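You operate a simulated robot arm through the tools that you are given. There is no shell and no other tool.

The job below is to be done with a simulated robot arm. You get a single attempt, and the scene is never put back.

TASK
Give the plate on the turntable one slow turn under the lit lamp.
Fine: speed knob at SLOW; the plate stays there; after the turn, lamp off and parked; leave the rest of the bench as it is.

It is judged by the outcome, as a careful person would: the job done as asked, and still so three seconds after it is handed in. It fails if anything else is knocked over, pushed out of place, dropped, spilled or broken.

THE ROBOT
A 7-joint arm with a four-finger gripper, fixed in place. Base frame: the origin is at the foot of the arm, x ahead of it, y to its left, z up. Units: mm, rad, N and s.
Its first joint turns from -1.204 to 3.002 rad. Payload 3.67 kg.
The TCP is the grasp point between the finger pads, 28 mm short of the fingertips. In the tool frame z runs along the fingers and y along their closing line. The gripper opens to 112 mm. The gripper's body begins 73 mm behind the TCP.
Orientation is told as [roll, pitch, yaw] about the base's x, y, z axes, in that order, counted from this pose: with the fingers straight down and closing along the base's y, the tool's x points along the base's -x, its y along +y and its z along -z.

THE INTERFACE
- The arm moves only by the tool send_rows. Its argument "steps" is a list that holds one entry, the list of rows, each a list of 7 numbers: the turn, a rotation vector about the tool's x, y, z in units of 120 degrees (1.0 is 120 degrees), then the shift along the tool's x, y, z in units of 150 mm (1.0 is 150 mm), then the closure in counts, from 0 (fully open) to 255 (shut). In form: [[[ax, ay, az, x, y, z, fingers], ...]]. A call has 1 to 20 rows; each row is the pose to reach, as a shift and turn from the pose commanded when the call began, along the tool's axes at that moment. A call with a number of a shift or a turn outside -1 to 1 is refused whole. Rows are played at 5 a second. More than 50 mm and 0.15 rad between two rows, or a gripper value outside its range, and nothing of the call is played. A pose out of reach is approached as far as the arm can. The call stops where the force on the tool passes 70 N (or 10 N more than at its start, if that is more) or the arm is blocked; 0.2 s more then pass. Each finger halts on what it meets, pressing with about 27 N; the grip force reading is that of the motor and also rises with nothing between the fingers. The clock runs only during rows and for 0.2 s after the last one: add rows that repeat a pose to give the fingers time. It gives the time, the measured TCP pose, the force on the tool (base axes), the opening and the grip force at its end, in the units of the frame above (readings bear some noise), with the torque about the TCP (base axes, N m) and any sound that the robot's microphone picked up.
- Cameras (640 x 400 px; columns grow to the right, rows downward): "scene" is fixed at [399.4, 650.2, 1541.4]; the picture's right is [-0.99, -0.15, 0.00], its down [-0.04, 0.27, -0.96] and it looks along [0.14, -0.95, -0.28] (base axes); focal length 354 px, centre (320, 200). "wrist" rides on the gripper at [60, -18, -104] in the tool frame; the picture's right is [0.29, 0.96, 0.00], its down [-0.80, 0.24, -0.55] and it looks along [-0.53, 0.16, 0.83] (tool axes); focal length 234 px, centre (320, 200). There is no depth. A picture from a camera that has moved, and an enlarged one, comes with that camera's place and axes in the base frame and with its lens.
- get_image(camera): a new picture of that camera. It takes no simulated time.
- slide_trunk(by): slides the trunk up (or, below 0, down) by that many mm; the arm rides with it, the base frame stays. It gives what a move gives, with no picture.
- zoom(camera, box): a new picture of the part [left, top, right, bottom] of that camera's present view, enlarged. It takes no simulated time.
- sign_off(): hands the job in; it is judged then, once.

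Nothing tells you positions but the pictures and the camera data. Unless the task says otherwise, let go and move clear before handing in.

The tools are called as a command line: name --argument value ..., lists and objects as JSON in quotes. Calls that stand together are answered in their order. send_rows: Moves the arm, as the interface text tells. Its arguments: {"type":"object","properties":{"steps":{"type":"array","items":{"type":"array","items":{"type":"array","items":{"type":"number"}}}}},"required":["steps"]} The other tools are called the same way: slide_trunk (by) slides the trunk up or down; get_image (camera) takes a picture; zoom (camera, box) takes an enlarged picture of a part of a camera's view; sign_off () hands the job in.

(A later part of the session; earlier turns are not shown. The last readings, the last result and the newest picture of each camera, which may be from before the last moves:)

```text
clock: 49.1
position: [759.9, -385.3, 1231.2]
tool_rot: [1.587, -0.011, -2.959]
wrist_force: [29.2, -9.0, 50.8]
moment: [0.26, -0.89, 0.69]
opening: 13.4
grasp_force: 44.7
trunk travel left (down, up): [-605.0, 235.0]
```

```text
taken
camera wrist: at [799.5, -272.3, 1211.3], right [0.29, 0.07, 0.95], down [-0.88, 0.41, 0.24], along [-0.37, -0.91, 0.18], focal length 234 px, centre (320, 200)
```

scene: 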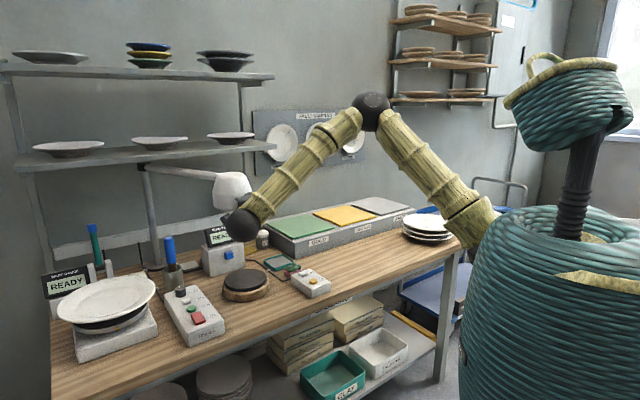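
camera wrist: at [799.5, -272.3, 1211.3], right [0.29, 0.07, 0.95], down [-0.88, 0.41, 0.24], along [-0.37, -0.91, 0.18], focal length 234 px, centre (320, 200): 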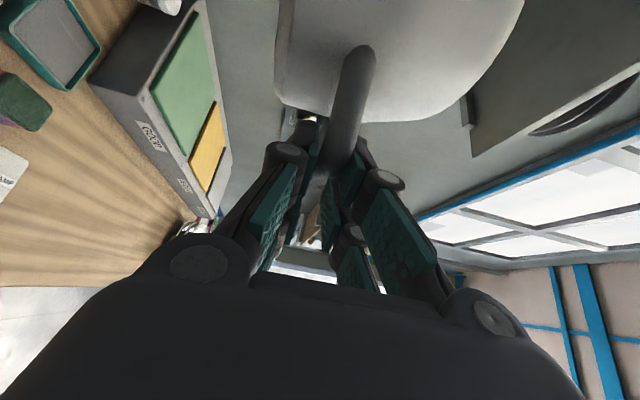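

The commanded height drifted a few mm (I see 50 N vertical), so I'll correct the height, release here at about mid-swing, and confirm the lamp stays put.

send_rows --steps '[[[0, 0, 0, 0, 0.025, 0.01, 240], [0, 0, 0, 0, 0.025, 0.01, 118], [0, 0, 0, 0, 0.025, 0.01, 118], [0, 0, 0, 0, 0.025, 0.01, 118]]]'

get_image --camera "wrist"

zoom --camera "scene" --box '[130, 130, 310, 250]'

```text
clock: 50.1
position: [758.8, -386.7, 1232.2]
tool_rot: [1.585, -0.015, -2.96]
wrist_force: [0.4, -0.8, -0.8]
moment: [0.02, 0.0, -0.01]
opening: 60.2
grasp_force: 0.1
trunk travel left (down, up): [-605.0, 235.0]
```

```text
taken
camera wrist: at [798.8, -275.3, 1211.1], right [0.3, 0.07, 0.95], down [-0.88, 0.4, 0.24], along [-0.37, -0.91, 0.18], focal length 234 px, centre (320, 200)
```

wrist: 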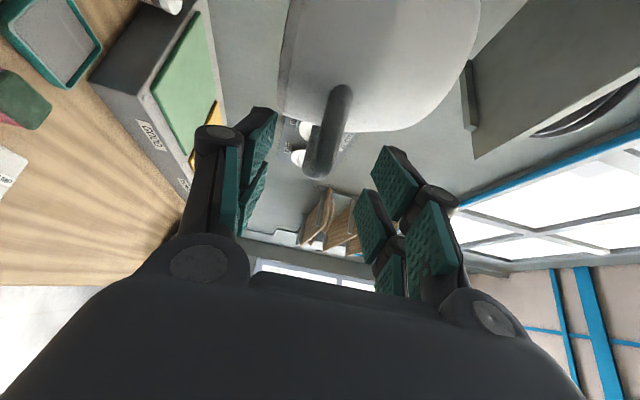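

```text
3.33 times, centred on (220, 190) of scene
camera zoom: at [399.4, 650.2, 1541.4], right [-0.99, -0.15, 0.0], down [-0.04, 0.27, -0.96], along [0.14, -0.95, -0.28], focal length 1181 px, centre (653, 233)
```

zoom: 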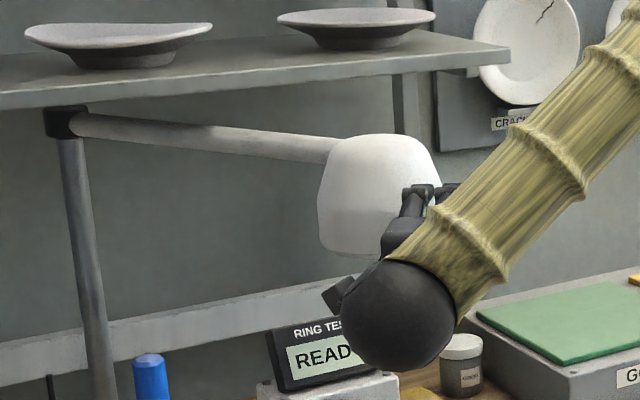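

The lamp stays where I left it. Now I'll swing the open hand 106° around the bail (fingers stay above and below it), so I can push on toward the plate with a comfortable arm posture.

send_rows --steps '[[[-0.001, 0.068, 0.001, 0, 0, 0, 118], [-0.002, 0.1359, 0.0019, 0, 0, 0, 118], [-0.003, 0.2038, 0.0029, 0, 0, 0, 118], [-0.0041, 0.2718, 0.0038, 0, 0, 0, 118], [-0.0051, 0.3397, 0.0048, 0, 0, 0, 118], [-0.0061, 0.4077, 0.0057, 0, 0, 0, 118], [-0.0071, 0.4756, 0.0067, 0, 0, 0, 118]]]'

get_image --camera "wrist"

get_image --camera "scene"

```text
clock: 51.8
position: [758.5, -390.2, 1230.8]
tool_rot: [1.586, -0.012, -1.96]
wrist_force: [0.1, 0.3, 0.0]
moment: [0.0, -0.01, 0.04]
opening: 60.3
grasp_force: 0.0
trunk travel left (down, up): [-605.0, 235.0]
```

```text
taken
camera wrist: at [685.0, -296.0, 1210.5], right [0.1, 0.28, 0.95], down [-0.82, -0.52, 0.24], along [0.57, -0.8, 0.18], focal length 234 px, centre (320, 200)
```

wrist: 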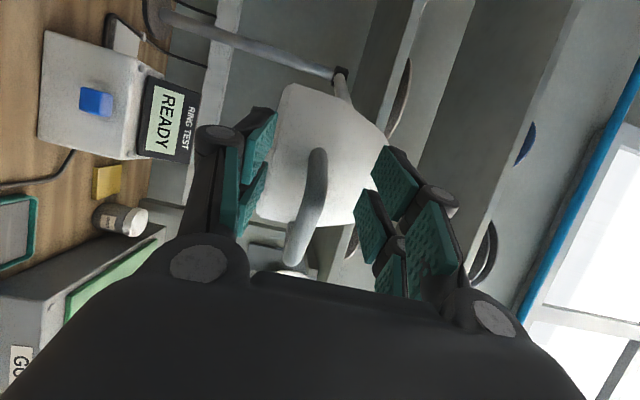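

```text
taken
```

scene: 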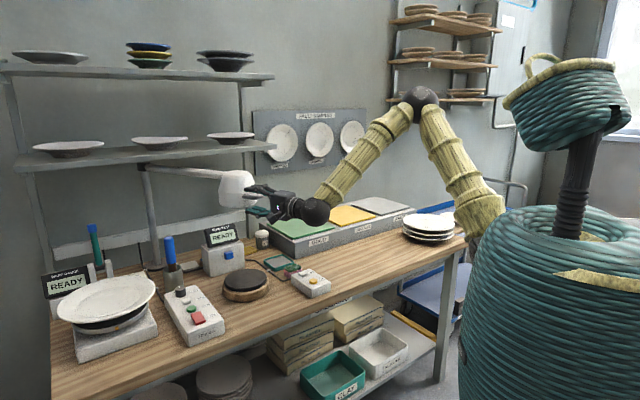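

Going well. I'll complete the rest of the rotation around the bail.

send_rows --steps '[[[-0.0008, 0.068, 0.001, 0, 0.005, 0, 118], [-0.0016, 0.1359, 0.0021, 0, 0.01, 0, 118], [-0.0024, 0.2038, 0.0031, 0, 0.01, 0, 118], [-0.0033, 0.2718, 0.0041, 0, 0.01, 0, 118], [-0.0041, 0.3397, 0.0052, 0, 0.01, 0, 118], [-0.0049, 0.4077, 0.0062, 0, 0.01, 0, 118]]]'

get_image --camera "wrist"

zoom --camera "scene" --box '[180, 140, 340, 240]'

```text
clock: 53.1
position: [760.5, -395.0, 1231.5]
tool_rot: [1.584, -0.008, -1.108]
wrist_force: [0.1, -0.1, -0.5]
moment: [0.0, -0.01, 0.02]
opening: 60.1
grasp_force: 0.1
trunk travel left (down, up): [-605.0, 235.0]
```

```text
taken
camera wrist: at [640.7, -388.3, 1211.9], right [-0.14, 0.26, 0.95], down [-0.14, -0.96, 0.24], along [0.98, -0.1, 0.18], focal length 234 px, centre (320, 200)
```

wrist: 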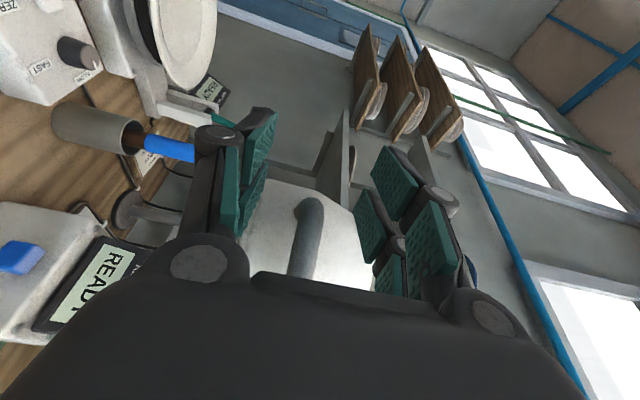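

```text
4.00 times, centred on (260, 190) of scene
camera zoom: at [399.4, 650.2, 1541.4], right [-0.99, -0.15, 0.0], down [-0.04, 0.27, -0.96], along [0.14, -0.95, -0.28], focal length 1417 px, centre (560, 240)
```

zoom: 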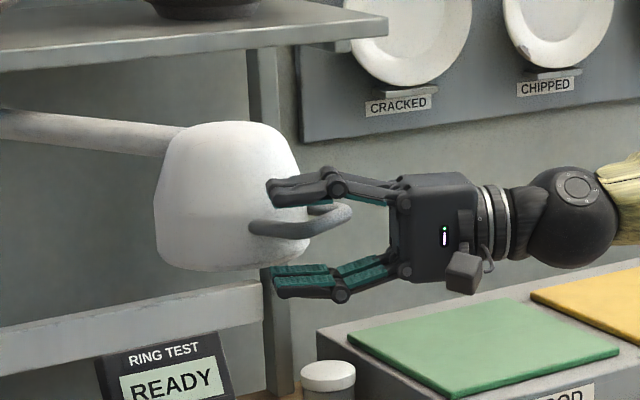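

The bail is centred between the pads again, with the hand at az ≈ +26°. I'll close on it.

send_rows --steps '[[[0, 0, 0, 0, 0, 0, 180], [0, 0, 0, 0, 0, 0, 240], [0, 0, 0, 0, 0, 0, 240]]]'

zoom --camera "scene" --box '[180, 140, 340, 240]'

```text
clock: 54.0
position: [759.0, -390.6, 1231.5]
tool_rot: [1.583, -0.009, -1.108]
wrist_force: [-4.2, 3.6, -11.8]
moment: [0.22, 0.25, 0.91]
opening: 13.0
grasp_force: 44.6
trunk travel left (down, up): [-605.0, 235.0]
```

```text
4.00 times, centred on (260, 190) of scene
camera zoom: at [399.4, 650.2, 1541.4], right [-0.99, -0.15, 0.0], down [-0.04, 0.27, -0.96], along [0.14, -0.95, -0.28], focal length 1417 px, centre (560, 240)
```

zoom: 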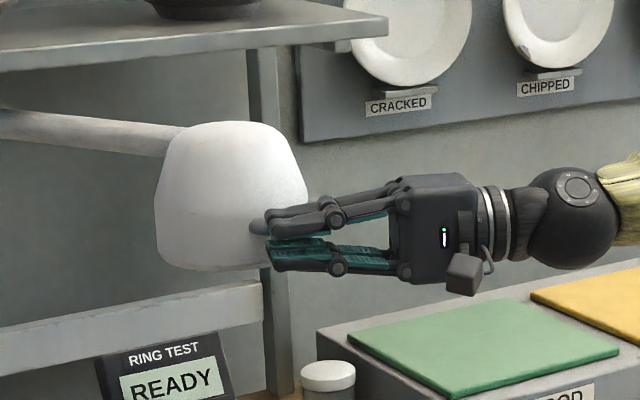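

Gripped. I'll continue the swing by 15°, turning the tool with the lamp.

send_rows --steps '[[[0, -0.0208, 0, 0.106, -0.001, 0.12, 240], [0, -0.0417, 0, 0.207, -0.002, 0.245, 240], [0, -0.0625, 0, 0.302, -0.003, 0.374, 240], [0, -0.0833, 0, 0.391, -0.004, 0.507, 240], [0, -0.1042, 0, 0.475, -0.005, 0.644, 240], [0, -0.125, 0, 0.553, -0.006, 0.785, 240]]]'

get_image --camera "scene"

```text
clock: 55.4
position: [830.9, -262.3, 1232.6]
tool_rot: [1.587, -0.008, -1.372]
wrist_force: [5.7, -1.6, -15.2]
moment: [0.23, 0.27, 1.28]
opening: 13.0
grasp_force: 45.0
trunk travel left (down, up): [-605.0, 235.0]
```

```text
taken
```

scene: 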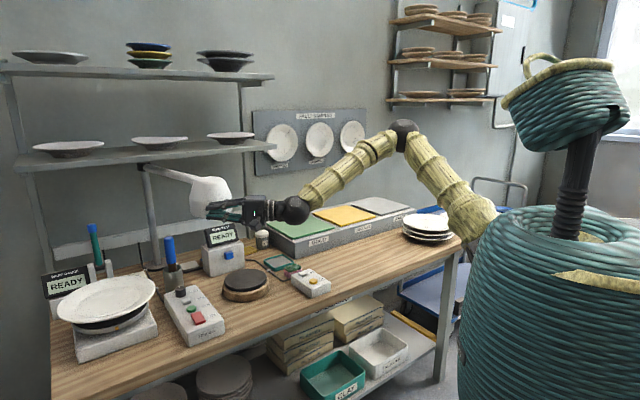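

Smooth. Another 15°.

send_rows --steps '[[[0, -0.0208, 0, 0.106, -0.007, 0.12, 240], [0, -0.0417, 0, 0.207, -0.009, 0.245, 240], [0, -0.0625, 0, 0.302, -0.01, 0.374, 240], [0, -0.0833, 0, 0.391, -0.011, 0.507, 240], [0, -0.1042, 0, 0.475, -0.013, 0.644, 240], [0, -0.125, 0, 0.553, -0.014, 0.785, 240]]]'

get_image --camera "scene"

```text
clock: 56.8
position: [927.7, -161.9, 1231.6]
tool_rot: [1.589, -0.001, -1.638]
wrist_force: [21.0, -22.6, 12.3]
moment: [-0.27, 0.25, 0.93]
opening: 12.9
grasp_force: 45.3
trunk travel left (down, up): [-605.0, 235.0]
```

```text
taken
```

scene: 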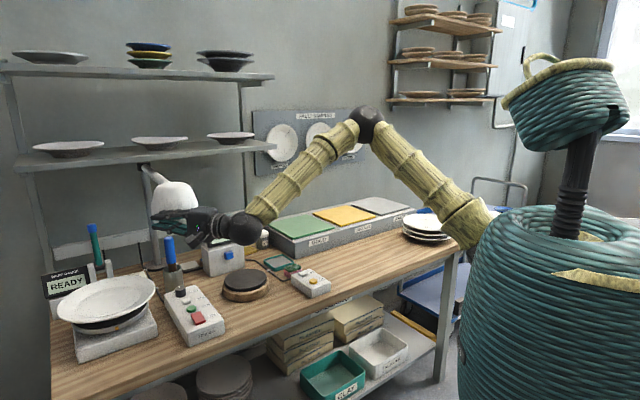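

The lamp is two-thirds of the way. I'll trim the radius by 3 mm and go another 15°.

send_rows --steps '[[[0, -0.0208, 0, 0.091, 0.002, 0.134, 240], [0, -0.0417, 0, 0.192, 0, 0.259, 240], [0, -0.0625, 0, 0.287, -0.003, 0.388, 240], [0, -0.0833, 0, 0.376, -0.005, 0.521, 240], [0, -0.1042, 0, 0.46, -0.008, 0.658, 240], [0, -0.125, 0, 0.538, -0.01, 0.799, 240]]]'

get_image --camera "scene"

get_image --camera "wrist"

```text
clock: 58.1
position: [1052.9, -85.6, 1232.0]
tool_rot: [1.588, -0.001, -1.897]
wrist_force: [6.6, -5.6, 6.4]
moment: [-0.09, 0.18, 1.45]
opening: 13.0
grasp_force: 45.6
trunk travel left (down, up): [-605.0, 235.0]
```

```text
taken
```

scene: 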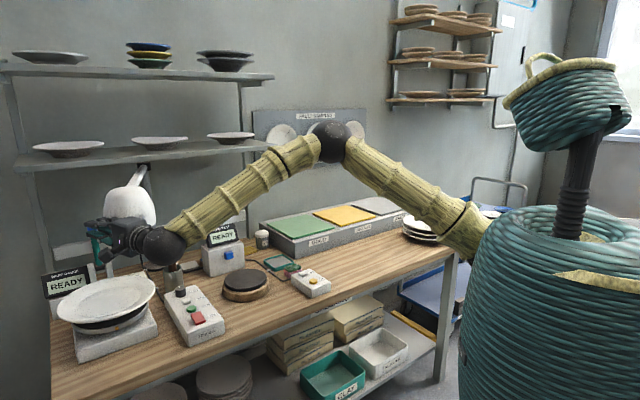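

```text
taken
camera wrist: at [974.3, 3.4, 1212.1], right [0.08, 0.28, 0.96], down [-0.78, -0.58, 0.23], along [0.62, -0.77, 0.17], focal length 234 px, centre (320, 200)
```

wrist: 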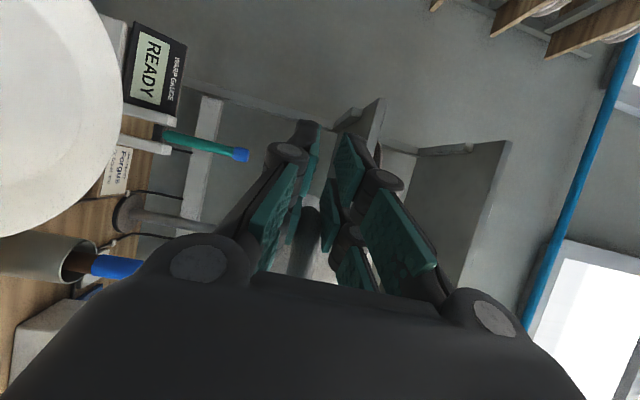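

The lamp is nearly over the plate. I'll look more closely to judge how far the shade is from the plate centre.

zoom --camera "scene" --box '[40, 150, 220, 370]'

zoom --camera "wrist" --box '[0, 0, 400, 280]'

```text
1.82 times, centred on (130, 260) of scene
camera zoom: at [399.4, 650.2, 1541.4], right [-0.99, -0.15, 0.0], down [-0.04, 0.27, -0.96], along [0.14, -0.95, -0.28], focal length 644 px, centre (666, 91)
```

zoom: 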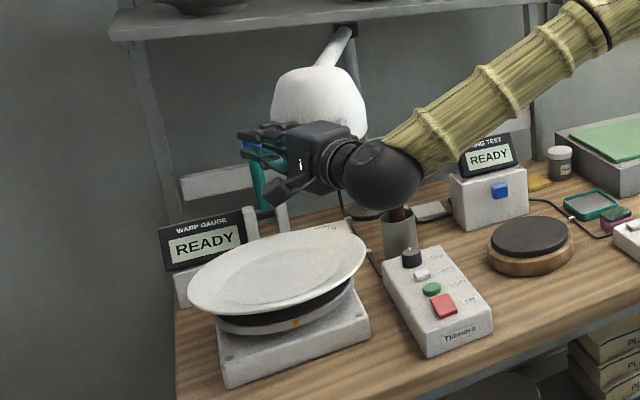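

```text
1.43 times, centred on (200, 140) of wrist
camera zoom: at [974.3, 3.4, 1212.1], right [0.08, 0.28, 0.96], down [-0.78, -0.58, 0.23], along [0.62, -0.77, 0.17], focal length 334 px, centre (491, 286)
```

zoom: 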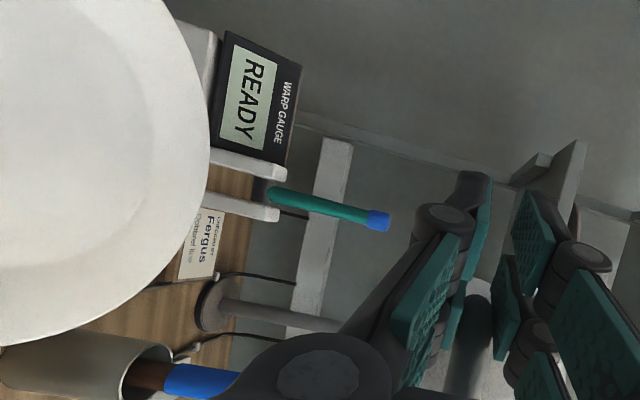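

The shade still has about 12° to go. My grip has ended up at the bail's front corner, which costs reach, so I'll release, move the hand back onto the crossbar and check.

send_rows --steps '[[[0, 0, 0, 0, 0, 0, 118], [0, 0, 0, 0, 0, 0, 118], [0, 0.037, 0, -0.123, 0, -0.11, 118], [0, 0.074, 0, -0.247, 0, -0.219, 118], [0, 0.074, 0, -0.247, 0, -0.219, 118]]]'

get_image --camera "wrist"

zoom --camera "scene" --box '[60, 150, 220, 260]'

```text
clock: 59.4
position: [1009.6, -107.0, 1231.4]
tool_rot: [1.588, -0.004, -1.737]
wrist_force: [-0.4, -0.1, -0.2]
moment: [-0.05, -0.01, -0.02]
opening: 60.3
grasp_force: 0.1
trunk travel left (down, up): [-605.0, 235.0]
```

```text
taken
camera wrist: at [917.0, -30.6, 1211.6], right [0.03, 0.29, 0.96], down [-0.68, -0.69, 0.23], along [0.73, -0.66, 0.18], focal length 234 px, centre (320, 200)
```

wrist: 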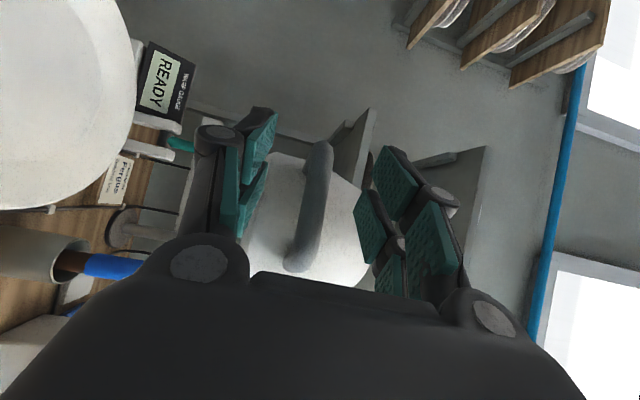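

```text
3.64 times, centred on (140, 205) of scene
camera zoom: at [399.4, 650.2, 1541.4], right [-0.99, -0.15, 0.0], down [-0.04, 0.27, -0.96], along [0.14, -0.95, -0.28], focal length 1288 px, centre (974, 182)
```

zoom: 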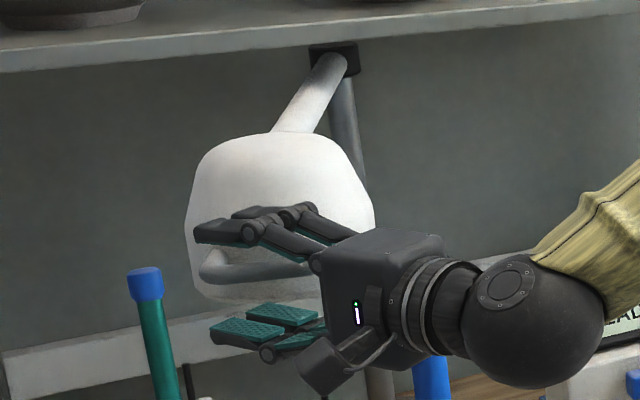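

The crossbar sits between the pads now. Closing again.

send_rows --steps '[[[0, 0, 0, 0, 0, 0, 180], [0, 0, 0, 0, 0, 0, 240], [0, 0, 0, 0, 0, 0, 240]]]'

zoom --camera "scene" --box '[60, 150, 220, 260]'

```text
clock: 60.1
position: [1008.9, -106.6, 1231.3]
tool_rot: [1.59, -0.004, -1.739]
wrist_force: [0.6, 0.1, 1.8]
moment: [-0.42, 0.65, 0.14]
opening: 13.2
grasp_force: 45.0
trunk travel left (down, up): [-605.0, 235.0]
```

```text
3.64 times, centred on (140, 205) of scene
camera zoom: at [399.4, 650.2, 1541.4], right [-0.99, -0.15, 0.0], down [-0.04, 0.27, -0.96], along [0.14, -0.95, -0.28], focal length 1288 px, centre (974, 182)
```

zoom: 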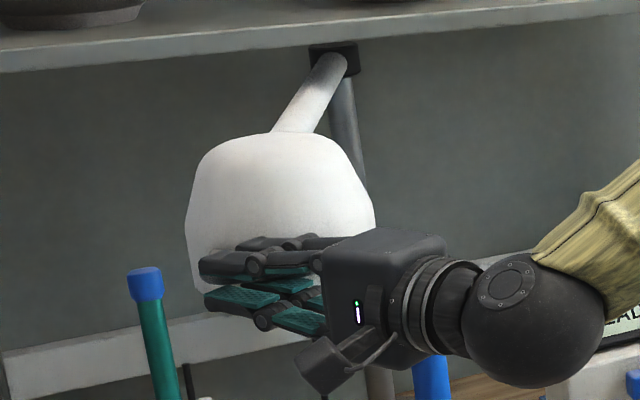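

A clean, nearly force-free grip on the crossbar. I'll swing the last 12.5° to bring the shade over the plate.

send_rows --steps '[[[0, -0.0208, 0, 0.098, -0.002, 0.128, 240], [0, -0.0417, 0, 0.19, -0.0045, 0.261, 240], [0, -0.0625, 0, 0.276, -0.007, 0.397, 240], [0, -0.0833, 0, 0.357, -0.009, 0.536, 240], [0, -0.1042, 0, 0.43, -0.011, 0.679, 240]]]'

get_image --camera "scene"

zoom --camera "scene" --box '[40, 150, 220, 370]'

get_image --camera "wrist"

```text
clock: 61.4
position: [1119.1, -62.7, 1231.8]
tool_rot: [1.589, 0.0, -1.959]
wrist_force: [3.2, 0.9, 0.1]
moment: [-0.16, 0.76, 1.53]
opening: 13.0
grasp_force: 44.9
trunk travel left (down, up): [-605.0, 235.0]
```

```text
taken
```

scene: 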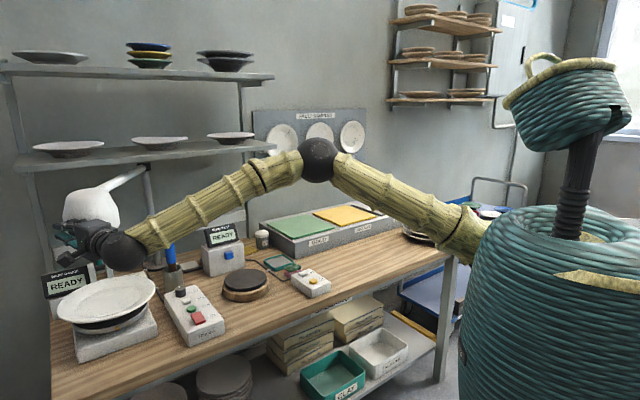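

```text
1.82 times, centred on (130, 260) of scene
camera zoom: at [399.4, 650.2, 1541.4], right [-0.99, -0.15, 0.0], down [-0.04, 0.27, -0.96], along [0.14, -0.95, -0.28], focal length 644 px, centre (666, 91)
```

zoom: 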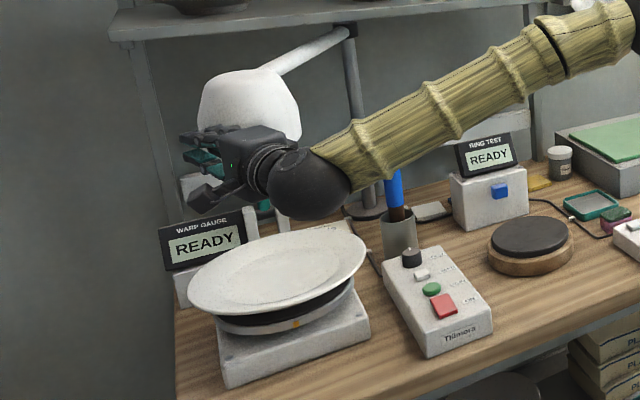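

```text
taken
camera wrist: at [1045.2, 31.8, 1212.0], right [0.09, 0.27, 0.96], down [-0.82, -0.53, 0.23], along [0.57, -0.81, 0.17], focal length 234 px, centre (320, 200)
```

wrist: 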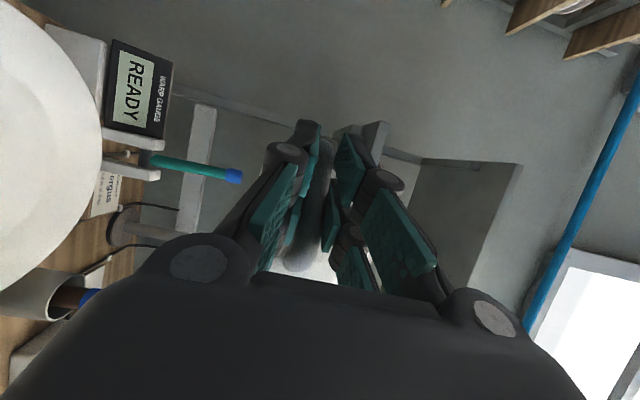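

The shade now sits over the plate centre. I'll release the bail and back straight out.

send_rows --steps '[[[0, 0, 0, 0, 0, 0, 118], [0, 0, 0, 0, 0, 0, 118], [0, 0, 0, 0, 0, -0.25, 118], [0, 0, 0, 0, 0, -0.5, 118], [0, 0, 0, 0, 0, -0.75, 118], [0, 0, 0, 0, 0, -1.0, 118]]]'

get_image --camera "scene"

get_image --camera "wrist"

```text
clock: 62.8
position: [979.6, -5.6, 1229.9]
tool_rot: [1.591, 0.001, -1.959]
wrist_force: [-0.2, 0.3, -0.5]
moment: [0.0, 0.0, 0.02]
opening: 60.5
grasp_force: 0.2
trunk travel left (down, up): [-605.0, 235.0]
```

```text
taken
```

scene: 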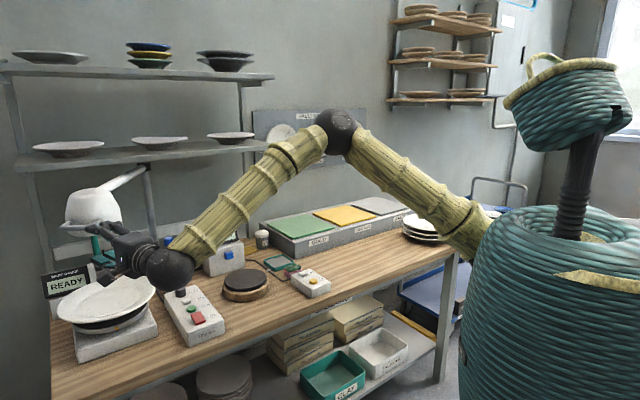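

```text
taken
camera wrist: at [906.0, 89.0, 1210.1], right [0.09, 0.27, 0.96], down [-0.82, -0.53, 0.23], along [0.57, -0.8, 0.17], focal length 234 px, centre (320, 200)
```

wrist: 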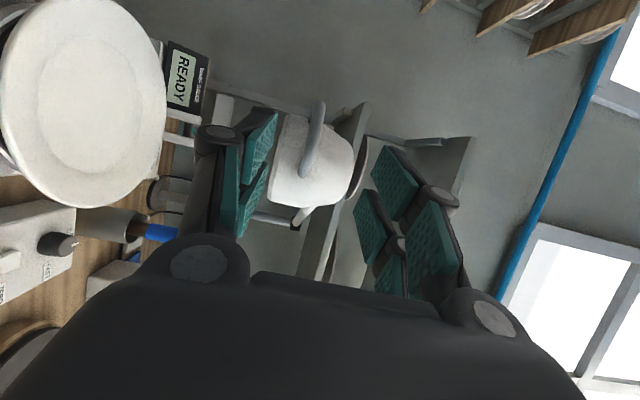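

The lamp stays over the plate. Now I'll retreat and reorient the hand for pressing the LAMP key.

send_rows --steps '[[[0, 0, 0, 0, 0, -0.25, 160], [0, 0, 0, 0, 0, -0.5, 200], [0, 0, 0, 0, 0, -0.75, 255], [0, 0, 0, 0, 0, -1.0, 255]]]'

send_rows --steps '[[[0, -0.047, 0, -0.214, 0, -0.083, 255], [0, -0.094, 0, -0.428, 0, -0.166, 255], [0, -0.141, 0, -0.643, 0, -0.248, 255], [0, -0.188, 0, -0.857, 0, -0.331, 255]]]'

get_image --camera "scene"

```text
clock: 63.8
position: [837.8, 52.7, 1228.5]
tool_rot: [1.589, 0.003, -1.956]
wrist_force: [0.2, -0.6, -0.9]
moment: [-0.01, 0.04, 0.0]
opening: 0.0
grasp_force: 26.8
trunk travel left (down, up): [-605.0, 235.0]
```

```text
clock: 64.8
position: [748.9, -51.4, 1227.2]
tool_rot: [1.585, 0.009, -2.353]
wrist_force: [-0.7, 0.3, -0.2]
moment: [-0.02, -0.03, -0.01]
opening: 0.2
grasp_force: 27.2
trunk travel left (down, up): [-605.0, 235.0]
```

```text
taken
```

scene: 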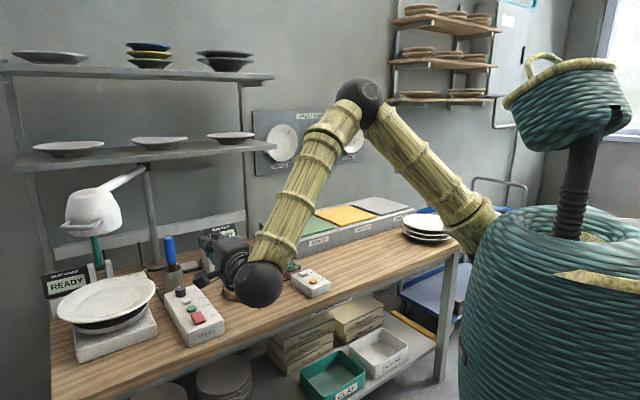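

Now I'll tilt the tool downward by 75° while moving sideways toward the LAMP/TAP box.

send_rows --steps '[[[0.0625, 0, 0, -0.1, 0, 0, 255], [0.125, 0, 0, -0.2, 0, 0, 255], [0.1875, 0, 0, -0.3, 0, 0, 255], [0.25, 0, 0, -0.4, 0, 0, 255], [0.3125, 0, 0, -0.5, 0, 0, 255], [0.375, 0, 0, -0.6, 0, 0, 255], [0.4375, 0, 0, -0.7, 0, 0, 255], [0.5, 0, 0, -0.8, 0, 0, 255], [0.5625, 0, 0, -0.9, 0, 0, 255], [0.625, 0, 0, -1.0, 0, 0, 255]]]'

get_image --camera "scene"

get_image --camera "wrist"

```text
clock: 67.0
position: [641.4, -158.4, 1226.1]
tool_rot: [0.275, 0.01, -2.352]
wrist_force: [-0.2, -0.3, -1.1]
moment: [0.01, 0.01, 0.04]
opening: 0.0
grasp_force: 26.8
trunk travel left (down, up): [-605.0, 235.0]
```

```text
taken
```

scene: 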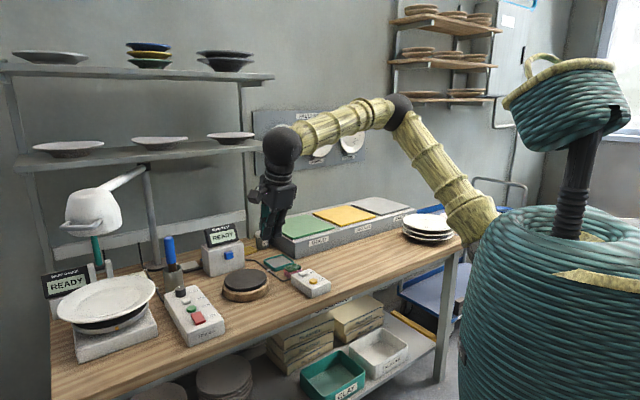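

```text
taken
camera wrist: at [650.9, -85.6, 1321.2], right [0.86, -0.45, 0.26], down [-0.51, -0.63, 0.59], along [-0.1, -0.64, -0.76], focal length 234 px, centre (320, 200)
```

wrist: 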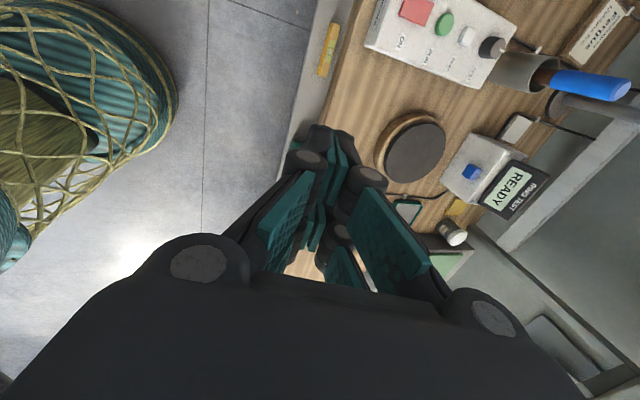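

Clear. I'll travel to a point about 140 mm above the LAMP key in two steps.

send_rows --steps '[[[0, 0, 0, -0.171, 0.116, 0.153, 255], [0, 0, 0, -0.342, 0.232, 0.305, 255], [0, 0, 0, -0.513, 0.347, 0.458, 255], [0, 0, 0, -0.684, 0.463, 0.61, 255], [0, 0, 0, -0.855, 0.579, 0.763, 255]]]'

send_rows --steps '[[[0, 0, 0, -0.171, 0.116, 0.153, 255], [0, 0, 0, -0.342, 0.232, 0.305, 255], [0, 0, 0, -0.513, 0.347, 0.458, 255], [0, 0, 0, -0.684, 0.463, 0.61, 255], [0, 0, 0, -0.855, 0.579, 0.763, 255]]]'

get_image --camera "scene"

get_image --camera "wrist"

```text
clock: 68.2
position: [633.4, -331.0, 1139.3]
tool_rot: [0.277, 0.011, -2.351]
wrist_force: [-0.4, -0.4, -1.1]
moment: [0.03, 0.02, 0.04]
opening: 0.0
grasp_force: 26.7
trunk travel left (down, up): [-605.0, 235.0]
```

```text
clock: 69.3
position: [627.4, -500.1, 1050.0]
tool_rot: [0.277, 0.012, -2.35]
wrist_force: [0.1, -0.7, -0.8]
moment: [0.01, 0.01, 0.03]
opening: 0.3
grasp_force: 26.8
trunk travel left (down, up): [-605.0, 235.0]
```

```text
taken
```

scene: 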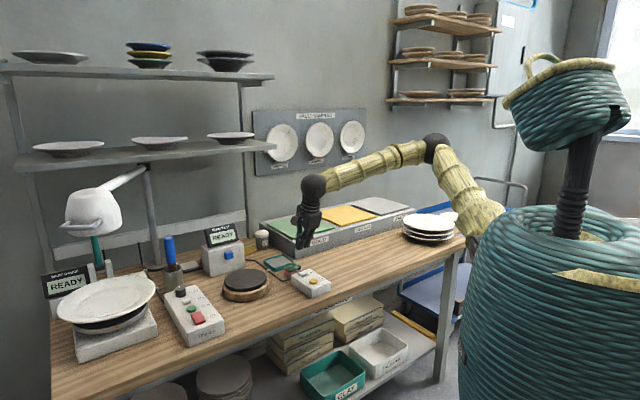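

```text
taken
camera wrist: at [636.9, -426.0, 1146.0], right [0.86, -0.45, 0.27], down [-0.51, -0.63, 0.59], along [-0.1, -0.64, -0.76], focal length 234 px, centre (320, 200)
```

wrist: 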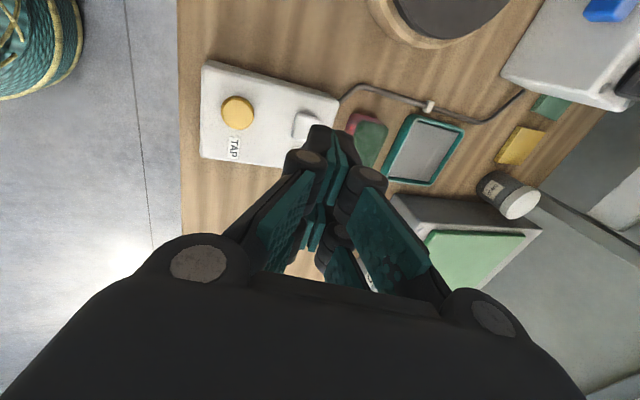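

I see the LAMP key at about (640,-525,905) and TAP at (589,-481). I'll straighten the tool to vertical and come down to 30 mm above the key.

send_rows --steps '[[[0.042, 0, 0, -0.026, 0.003, 0.208, 255], [0.083, 0, 0, -0.051, 0.006, 0.417, 255], [0.13, 0, 0, -0.077, 0.009, 0.625, 255], [0.13, 0, 0, -0.077, 0.009, 0.625, 255]]]'

get_image --camera "wrist"

zoom --camera "scene" --box '[260, 200, 370, 310]'

```text
clock: 70.3
position: [638.0, -524.7, 959.8]
tool_rot: [0.005, 0.009, -2.352]
wrist_force: [0.6, 0.7, -0.6]
moment: [0.0, -0.02, 0.01]
opening: 0.0
grasp_force: 27.0
trunk travel left (down, up): [-605.0, 235.0]
```

```text
taken
camera wrist: at [666.8, -470.4, 1065.1], right [0.88, -0.47, 0.01], down [-0.4, -0.74, 0.55], along [-0.25, -0.49, -0.84], focal length 234 px, centre (320, 200)
```

wrist: 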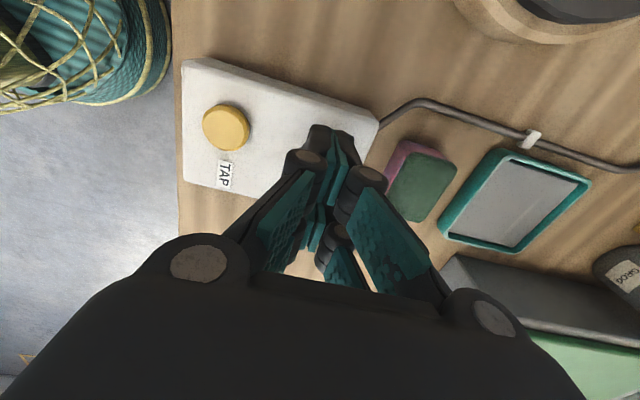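

```text
3.64 times, centred on (315, 255) of scene
camera zoom: at [399.4, 650.2, 1541.4], right [-0.99, -0.15, 0.0], down [-0.04, 0.27, -0.96], along [0.14, -0.95, -0.28], focal length 1288 px, centre (338, 0)
```

zoom: 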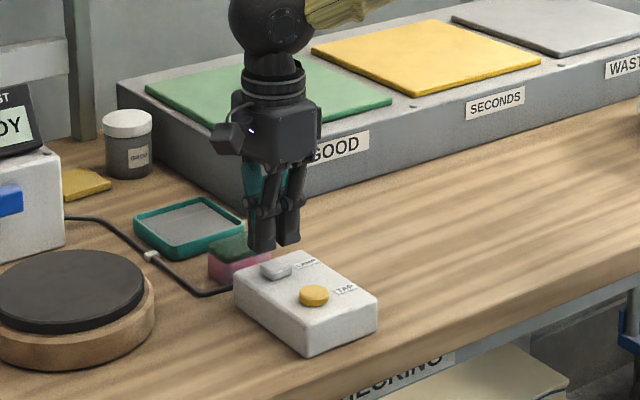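

The fingertips are right above the key. I'll lower gently until contact shows.

send_rows --steps '[[[0, 0, 0, 0, 0, 0.08, 255], [0, 0, 0, 0, 0, 0.147, 255], [0, 0, 0, 0, 0, 0.167, 255], [0, 0, 0, 0, 0, 0.18, 255]]]'

zoom --camera "scene" --box '[260, 200, 370, 310]'

```text
clock: 71.3
position: [636.7, -525.5, 933.9]
tool_rot: [0.006, 0.009, -2.35]
wrist_force: [-0.2, -0.1, 1.1]
moment: [-0.03, 0.04, 0.02]
opening: 5.9
grasp_force: 36.3
trunk travel left (down, up): [-605.0, 235.0]
heard: click
```

```text
3.64 times, centred on (315, 255) of scene
camera zoom: at [399.4, 650.2, 1541.4], right [-0.99, -0.15, 0.0], down [-0.04, 0.27, -0.96], along [0.14, -0.95, -0.28], focal length 1288 px, centre (338, 0)
```

zoom: 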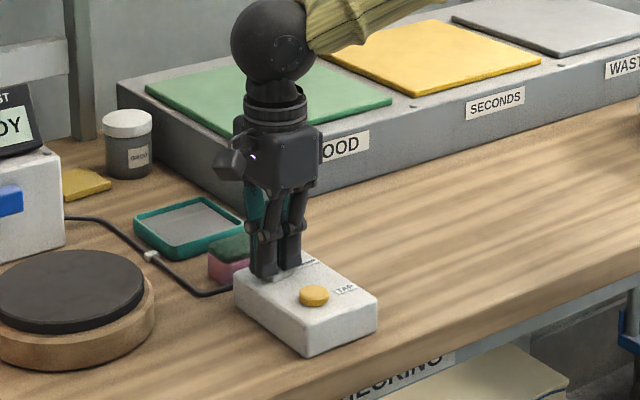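

A click was heard. I'll lift straight up and check whether the lamp is lit.

send_rows --steps '[[[0, 0, 0, 0, 0, -0.1, 255], [0, 0, 0, 0, 0, -0.3, 255], [0, 0, 0, 0, 0, -0.5, 255]]]'

get_image --camera "scene"

zoom --camera "scene" --box '[40, 150, 220, 370]'

zoom --camera "scene" --box '[260, 200, 370, 310]'

```text
clock: 72.2
position: [639.1, -524.3, 1007.3]
tool_rot: [0.004, 0.01, -2.351]
wrist_force: [0.1, 0.3, 0.1]
moment: [-0.01, 0.01, -0.02]
opening: 0.3
grasp_force: 36.1
trunk travel left (down, up): [-605.0, 235.0]
```

```text
taken
```

scene: 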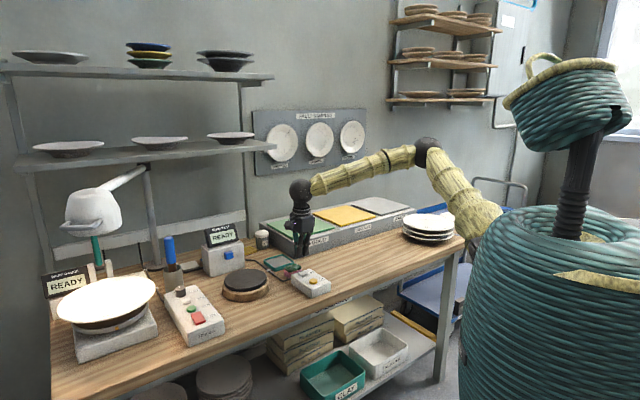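

```text
1.82 times, centred on (130, 260) of scene
camera zoom: at [399.4, 650.2, 1541.4], right [-0.99, -0.15, 0.0], down [-0.04, 0.27, -0.96], along [0.14, -0.95, -0.28], focal length 644 px, centre (666, 91)
```

zoom: 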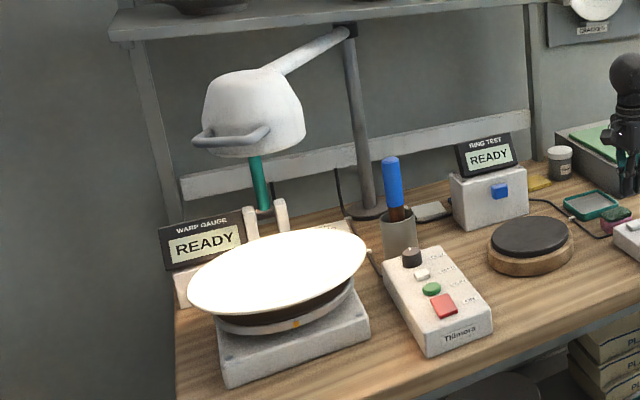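

```text
3.64 times, centred on (315, 255) of scene
camera zoom: at [399.4, 650.2, 1541.4], right [-0.99, -0.15, 0.0], down [-0.04, 0.27, -0.96], along [0.14, -0.95, -0.28], focal length 1288 px, centre (338, 0)
```

zoom: 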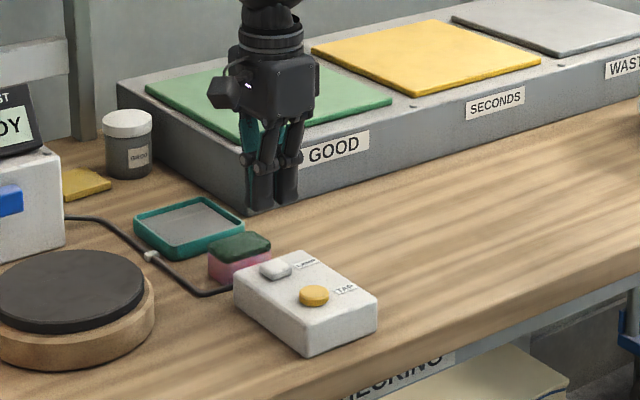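

The lamp is lit over the plate. Next is the turntable control; I'll look closely at the ON rocker and the turntable's orange mark before pressing anything.

zoom --camera "scene" --box '[175, 290, 225, 335]'

zoom --camera "scene" --box '[50, 270, 170, 370]'

```text
8.89 times, centred on (200, 312) of scene
camera zoom: at [399.4, 650.2, 1541.4], right [-0.99, -0.15, 0.0], down [-0.04, 0.27, -0.96], along [0.14, -0.95, -0.28], focal length 3149 px, centre (1387, -800)
```

zoom: 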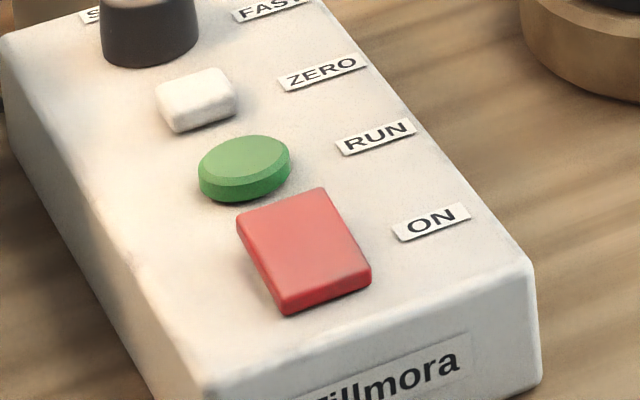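

```text
4.00 times, centred on (110, 320) of scene
camera zoom: at [399.4, 650.2, 1541.4], right [-0.99, -0.15, 0.0], down [-0.04, 0.27, -0.96], along [0.14, -0.95, -0.28], focal length 1417 px, centre (1160, -280)
```

zoom: 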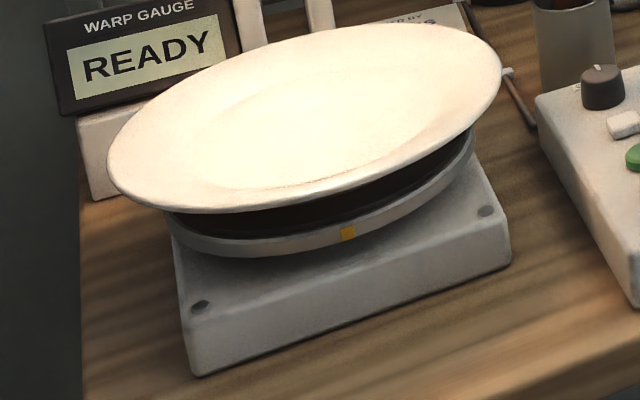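

The orange mark on the turntable rim faces the camera, which will let me count the turn. I'll travel along the bench to above the RUN button.

send_rows --steps '[[[0, 0, 0, 0.1, 0, -0.2, 255], [0, 0, 0, 0.4, 0, -0.3, 255], [0, 0, 0, 0.7, 0, -0.3, 255], [0, 0, 0, 1.0, 0, -0.3, 255]]]'

send_rows --steps '[[[-0.0417, 0, 0, 0.25, 0, 0, 255], [-0.0833, 0, 0, 0.5, 0, 0, 255], [-0.125, 0, 0, 0.75, 0, 0, 255], [-0.1667, 0, 0, 1.0, 0, 0, 255]]]'

get_image --camera "scene"

get_image --camera "wrist"

```text
clock: 73.2
position: [743.4, -416.5, 1054.1]
tool_rot: [0.005, 0.007, -2.353]
wrist_force: [0.2, 0.0, 0.6]
moment: [-0.02, 0.03, 0.0]
opening: 0.0
grasp_force: 35.4
trunk travel left (down, up): [-605.0, 235.0]
```

```text
clock: 74.2
position: [847.6, -310.9, 1056.9]
tool_rot: [0.356, 0.006, -2.354]
wrist_force: [-0.5, -0.1, 0.0]
moment: [0.0, 0.04, 0.01]
opening: 0.0
grasp_force: 35.6
trunk travel left (down, up): [-605.0, 235.0]
```

```text
taken
```

scene: 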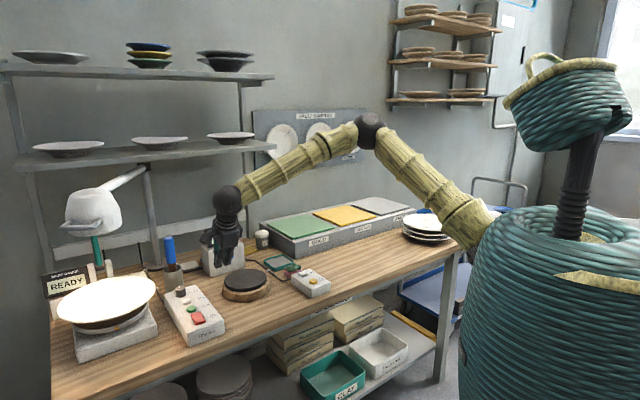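

```text
taken
camera wrist: at [852.4, -231.6, 1148.5], right [0.84, -0.43, 0.34], down [-0.54, -0.59, 0.6], along [-0.06, -0.68, -0.73], focal length 234 px, centre (320, 200)
```

wrist: 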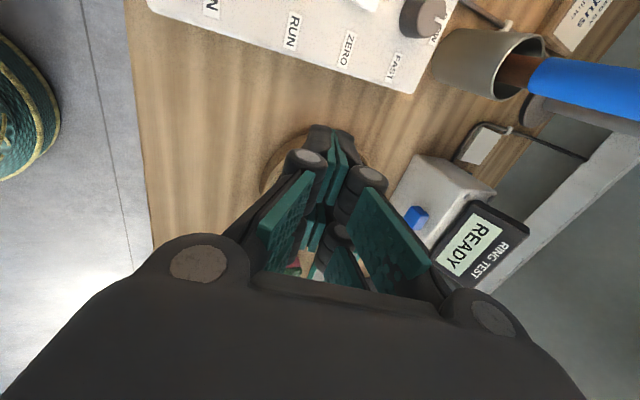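

I'm beside the control box. I'll move over the RUN button, about 40 mm above it.

send_rows --steps '[[[0, 0, 0, 0.22, -0.01, 0.1, 255], [0, 0, 0, 0.45, -0.03, 0.2, 255], [0, 0, 0, 0.66, -0.05, 0.35, 255], [0, 0, 0, 0.732, -0.069, 0.486, 255], [0, 0, 0, 0.732, -0.069, 0.486, 255]]]'

get_image --camera "wrist"

zoom --camera "scene" --box '[150, 240, 250, 340]'

```text
clock: 75.3
position: [937.7, -242.9, 984.5]
tool_rot: [0.356, 0.01, -2.35]
wrist_force: [0.8, -0.4, -0.2]
moment: [-0.02, 0.01, 0.02]
opening: 0.0
grasp_force: 35.8
trunk travel left (down, up): [-605.0, 235.0]
```

```text
taken
camera wrist: at [942.3, -165.0, 1075.5], right [0.84, -0.43, 0.34], down [-0.54, -0.59, 0.6], along [-0.06, -0.68, -0.73], focal length 234 px, centre (320, 200)
```

wrist: 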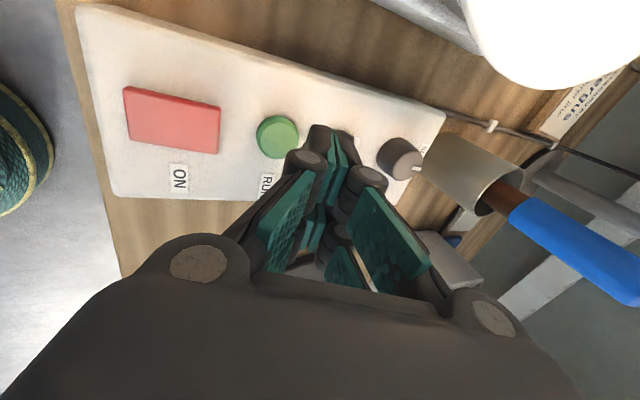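

```text
4.00 times, centred on (200, 290) of scene
camera zoom: at [399.4, 650.2, 1541.4], right [-0.99, -0.15, 0.0], down [-0.04, 0.27, -0.96], along [0.14, -0.95, -0.28], focal length 1417 px, centre (800, -160)
```

zoom: 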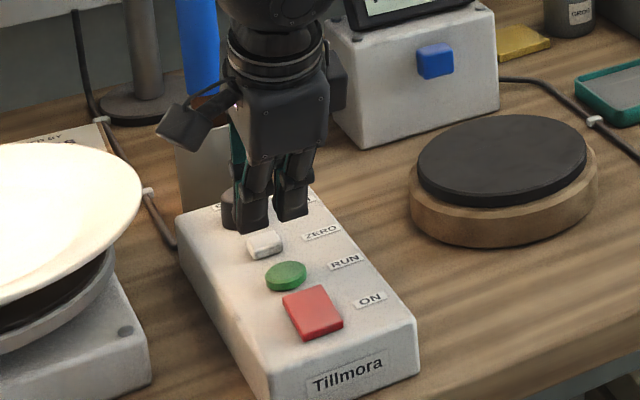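

The fingertips' leading edge lines up with RUN, and the knob still points at SLOW. I'll press RUN gently and see what happens.

send_rows --steps '[[[0, 0, 0, 0, -0.0456, 0.1253, 255], [0, 0, 0, 0, -0.0775, 0.2131, 255], [0, 0, 0, 0, -0.0866, 0.2381, 255], [0, 0, 0, 0, -0.0958, 0.2632, 255]]]'

zoom --camera "scene" --box '[50, 240, 250, 370]'

```text
clock: 76.3
position: [939.0, -243.9, 941.6]
tool_rot: [0.352, 0.009, -2.352]
wrist_force: [1.3, 1.2, 3.0]
moment: [-0.01, -0.04, 0.0]
opening: 0.0
grasp_force: 35.6
trunk travel left (down, up): [-605.0, 235.0]
heard: click
```

```text
3.08 times, centred on (150, 305) of scene
camera zoom: at [399.4, 650.2, 1541.4], right [-0.99, -0.15, 0.0], down [-0.04, 0.27, -0.96], along [0.14, -0.95, -0.28], focal length 1090 px, centre (843, -123)
```

zoom: 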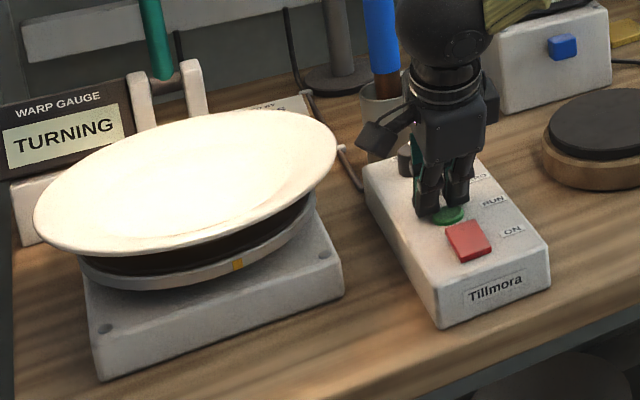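

RUN clicked and the display shows TURNING. I'll lift the finger off and hover, watching the orange mark and the display.

send_rows --steps '[[[0, 0, 0, 0, 0.057, -0.1567, 255], [0, 0, 0, 0, 0.057, -0.1567, 255], [0, 0, 0, 0, 0.057, -0.1567, 255], [0, 0, 0, 0, 0.057, -0.1567, 255]]]'

zoom --camera "scene" --box '[30, 240, 210, 370]'

```text
clock: 77.3
position: [936.6, -244.8, 966.2]
tool_rot: [0.354, 0.008, -2.352]
wrist_force: [0.0, -1.5, 0.3]
moment: [0.01, 0.01, -0.02]
opening: 0.0
grasp_force: 35.1
trunk travel left (down, up): [-605.0, 235.0]
```

```text
3.08 times, centred on (120, 305) of scene
camera zoom: at [399.4, 650.2, 1541.4], right [-0.99, -0.15, 0.0], down [-0.04, 0.27, -0.96], along [0.14, -0.95, -0.28], focal length 1090 px, centre (935, -123)
```

zoom: 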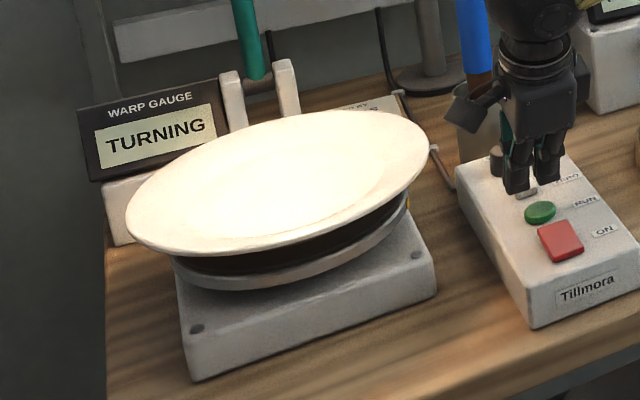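

It's turning at roughly 80–90° per second, so one turn should take a bit over 4 s. I'll lower to just above RUN and keep watching in small time steps.

send_rows --steps '[[[0, 0, 0, 0, -0.0388, 0.1065, 255], [0, 0, 0, 0, -0.0388, 0.1065, 255], [0, 0, 0, 0, -0.0388, 0.1065, 255], [0, 0, 0, 0, -0.0388, 0.1065, 255]]]'

zoom --camera "scene" --box '[30, 240, 210, 370]'

```text
clock: 78.3
position: [938.8, -245.2, 948.8]
tool_rot: [0.354, 0.008, -2.352]
wrist_force: [-0.9, -0.3, -0.3]
moment: [0.02, 0.01, -0.02]
opening: 0.0
grasp_force: 35.4
trunk travel left (down, up): [-605.0, 235.0]
```

```text
3.08 times, centred on (120, 305) of scene
camera zoom: at [399.4, 650.2, 1541.4], right [-0.99, -0.15, 0.0], down [-0.04, 0.27, -0.96], along [0.14, -0.95, -0.28], focal length 1090 px, centre (935, -123)
```

zoom: 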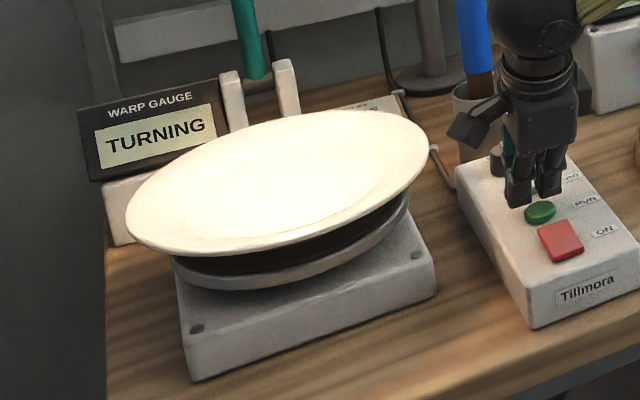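

send_rows --steps '[[[0, 0, 0, 0, 0, 0, 255], [0, 0, 0, 0, 0, 0, 255], [0, 0, 0, 0, 0, 0, 255]]]'

zoom --camera "scene" --box '[30, 240, 210, 370]'

```text
clock: 79.2
position: [937.9, -246.3, 951.0]
tool_rot: [0.354, 0.009, -2.353]
wrist_force: [-0.4, -0.2, 0.1]
moment: [0.01, 0.01, 0.02]
opening: 0.0
grasp_force: 35.3
trunk travel left (down, up): [-605.0, 235.0]
```

```text
3.08 times, centred on (120, 305) of scene
camera zoom: at [399.4, 650.2, 1541.4], right [-0.99, -0.15, 0.0], down [-0.04, 0.27, -0.96], along [0.14, -0.95, -0.28], focal length 1090 px, centre (935, -123)
```

zoom: 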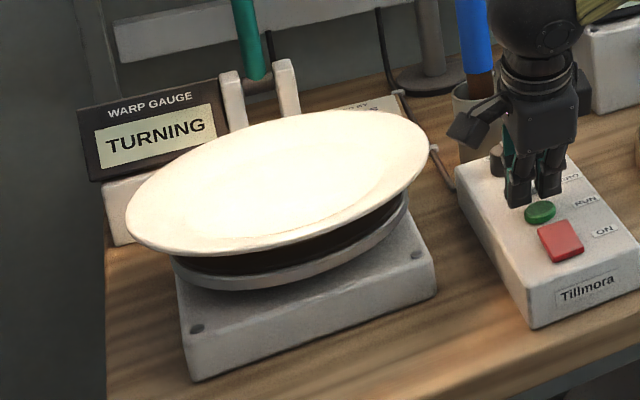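

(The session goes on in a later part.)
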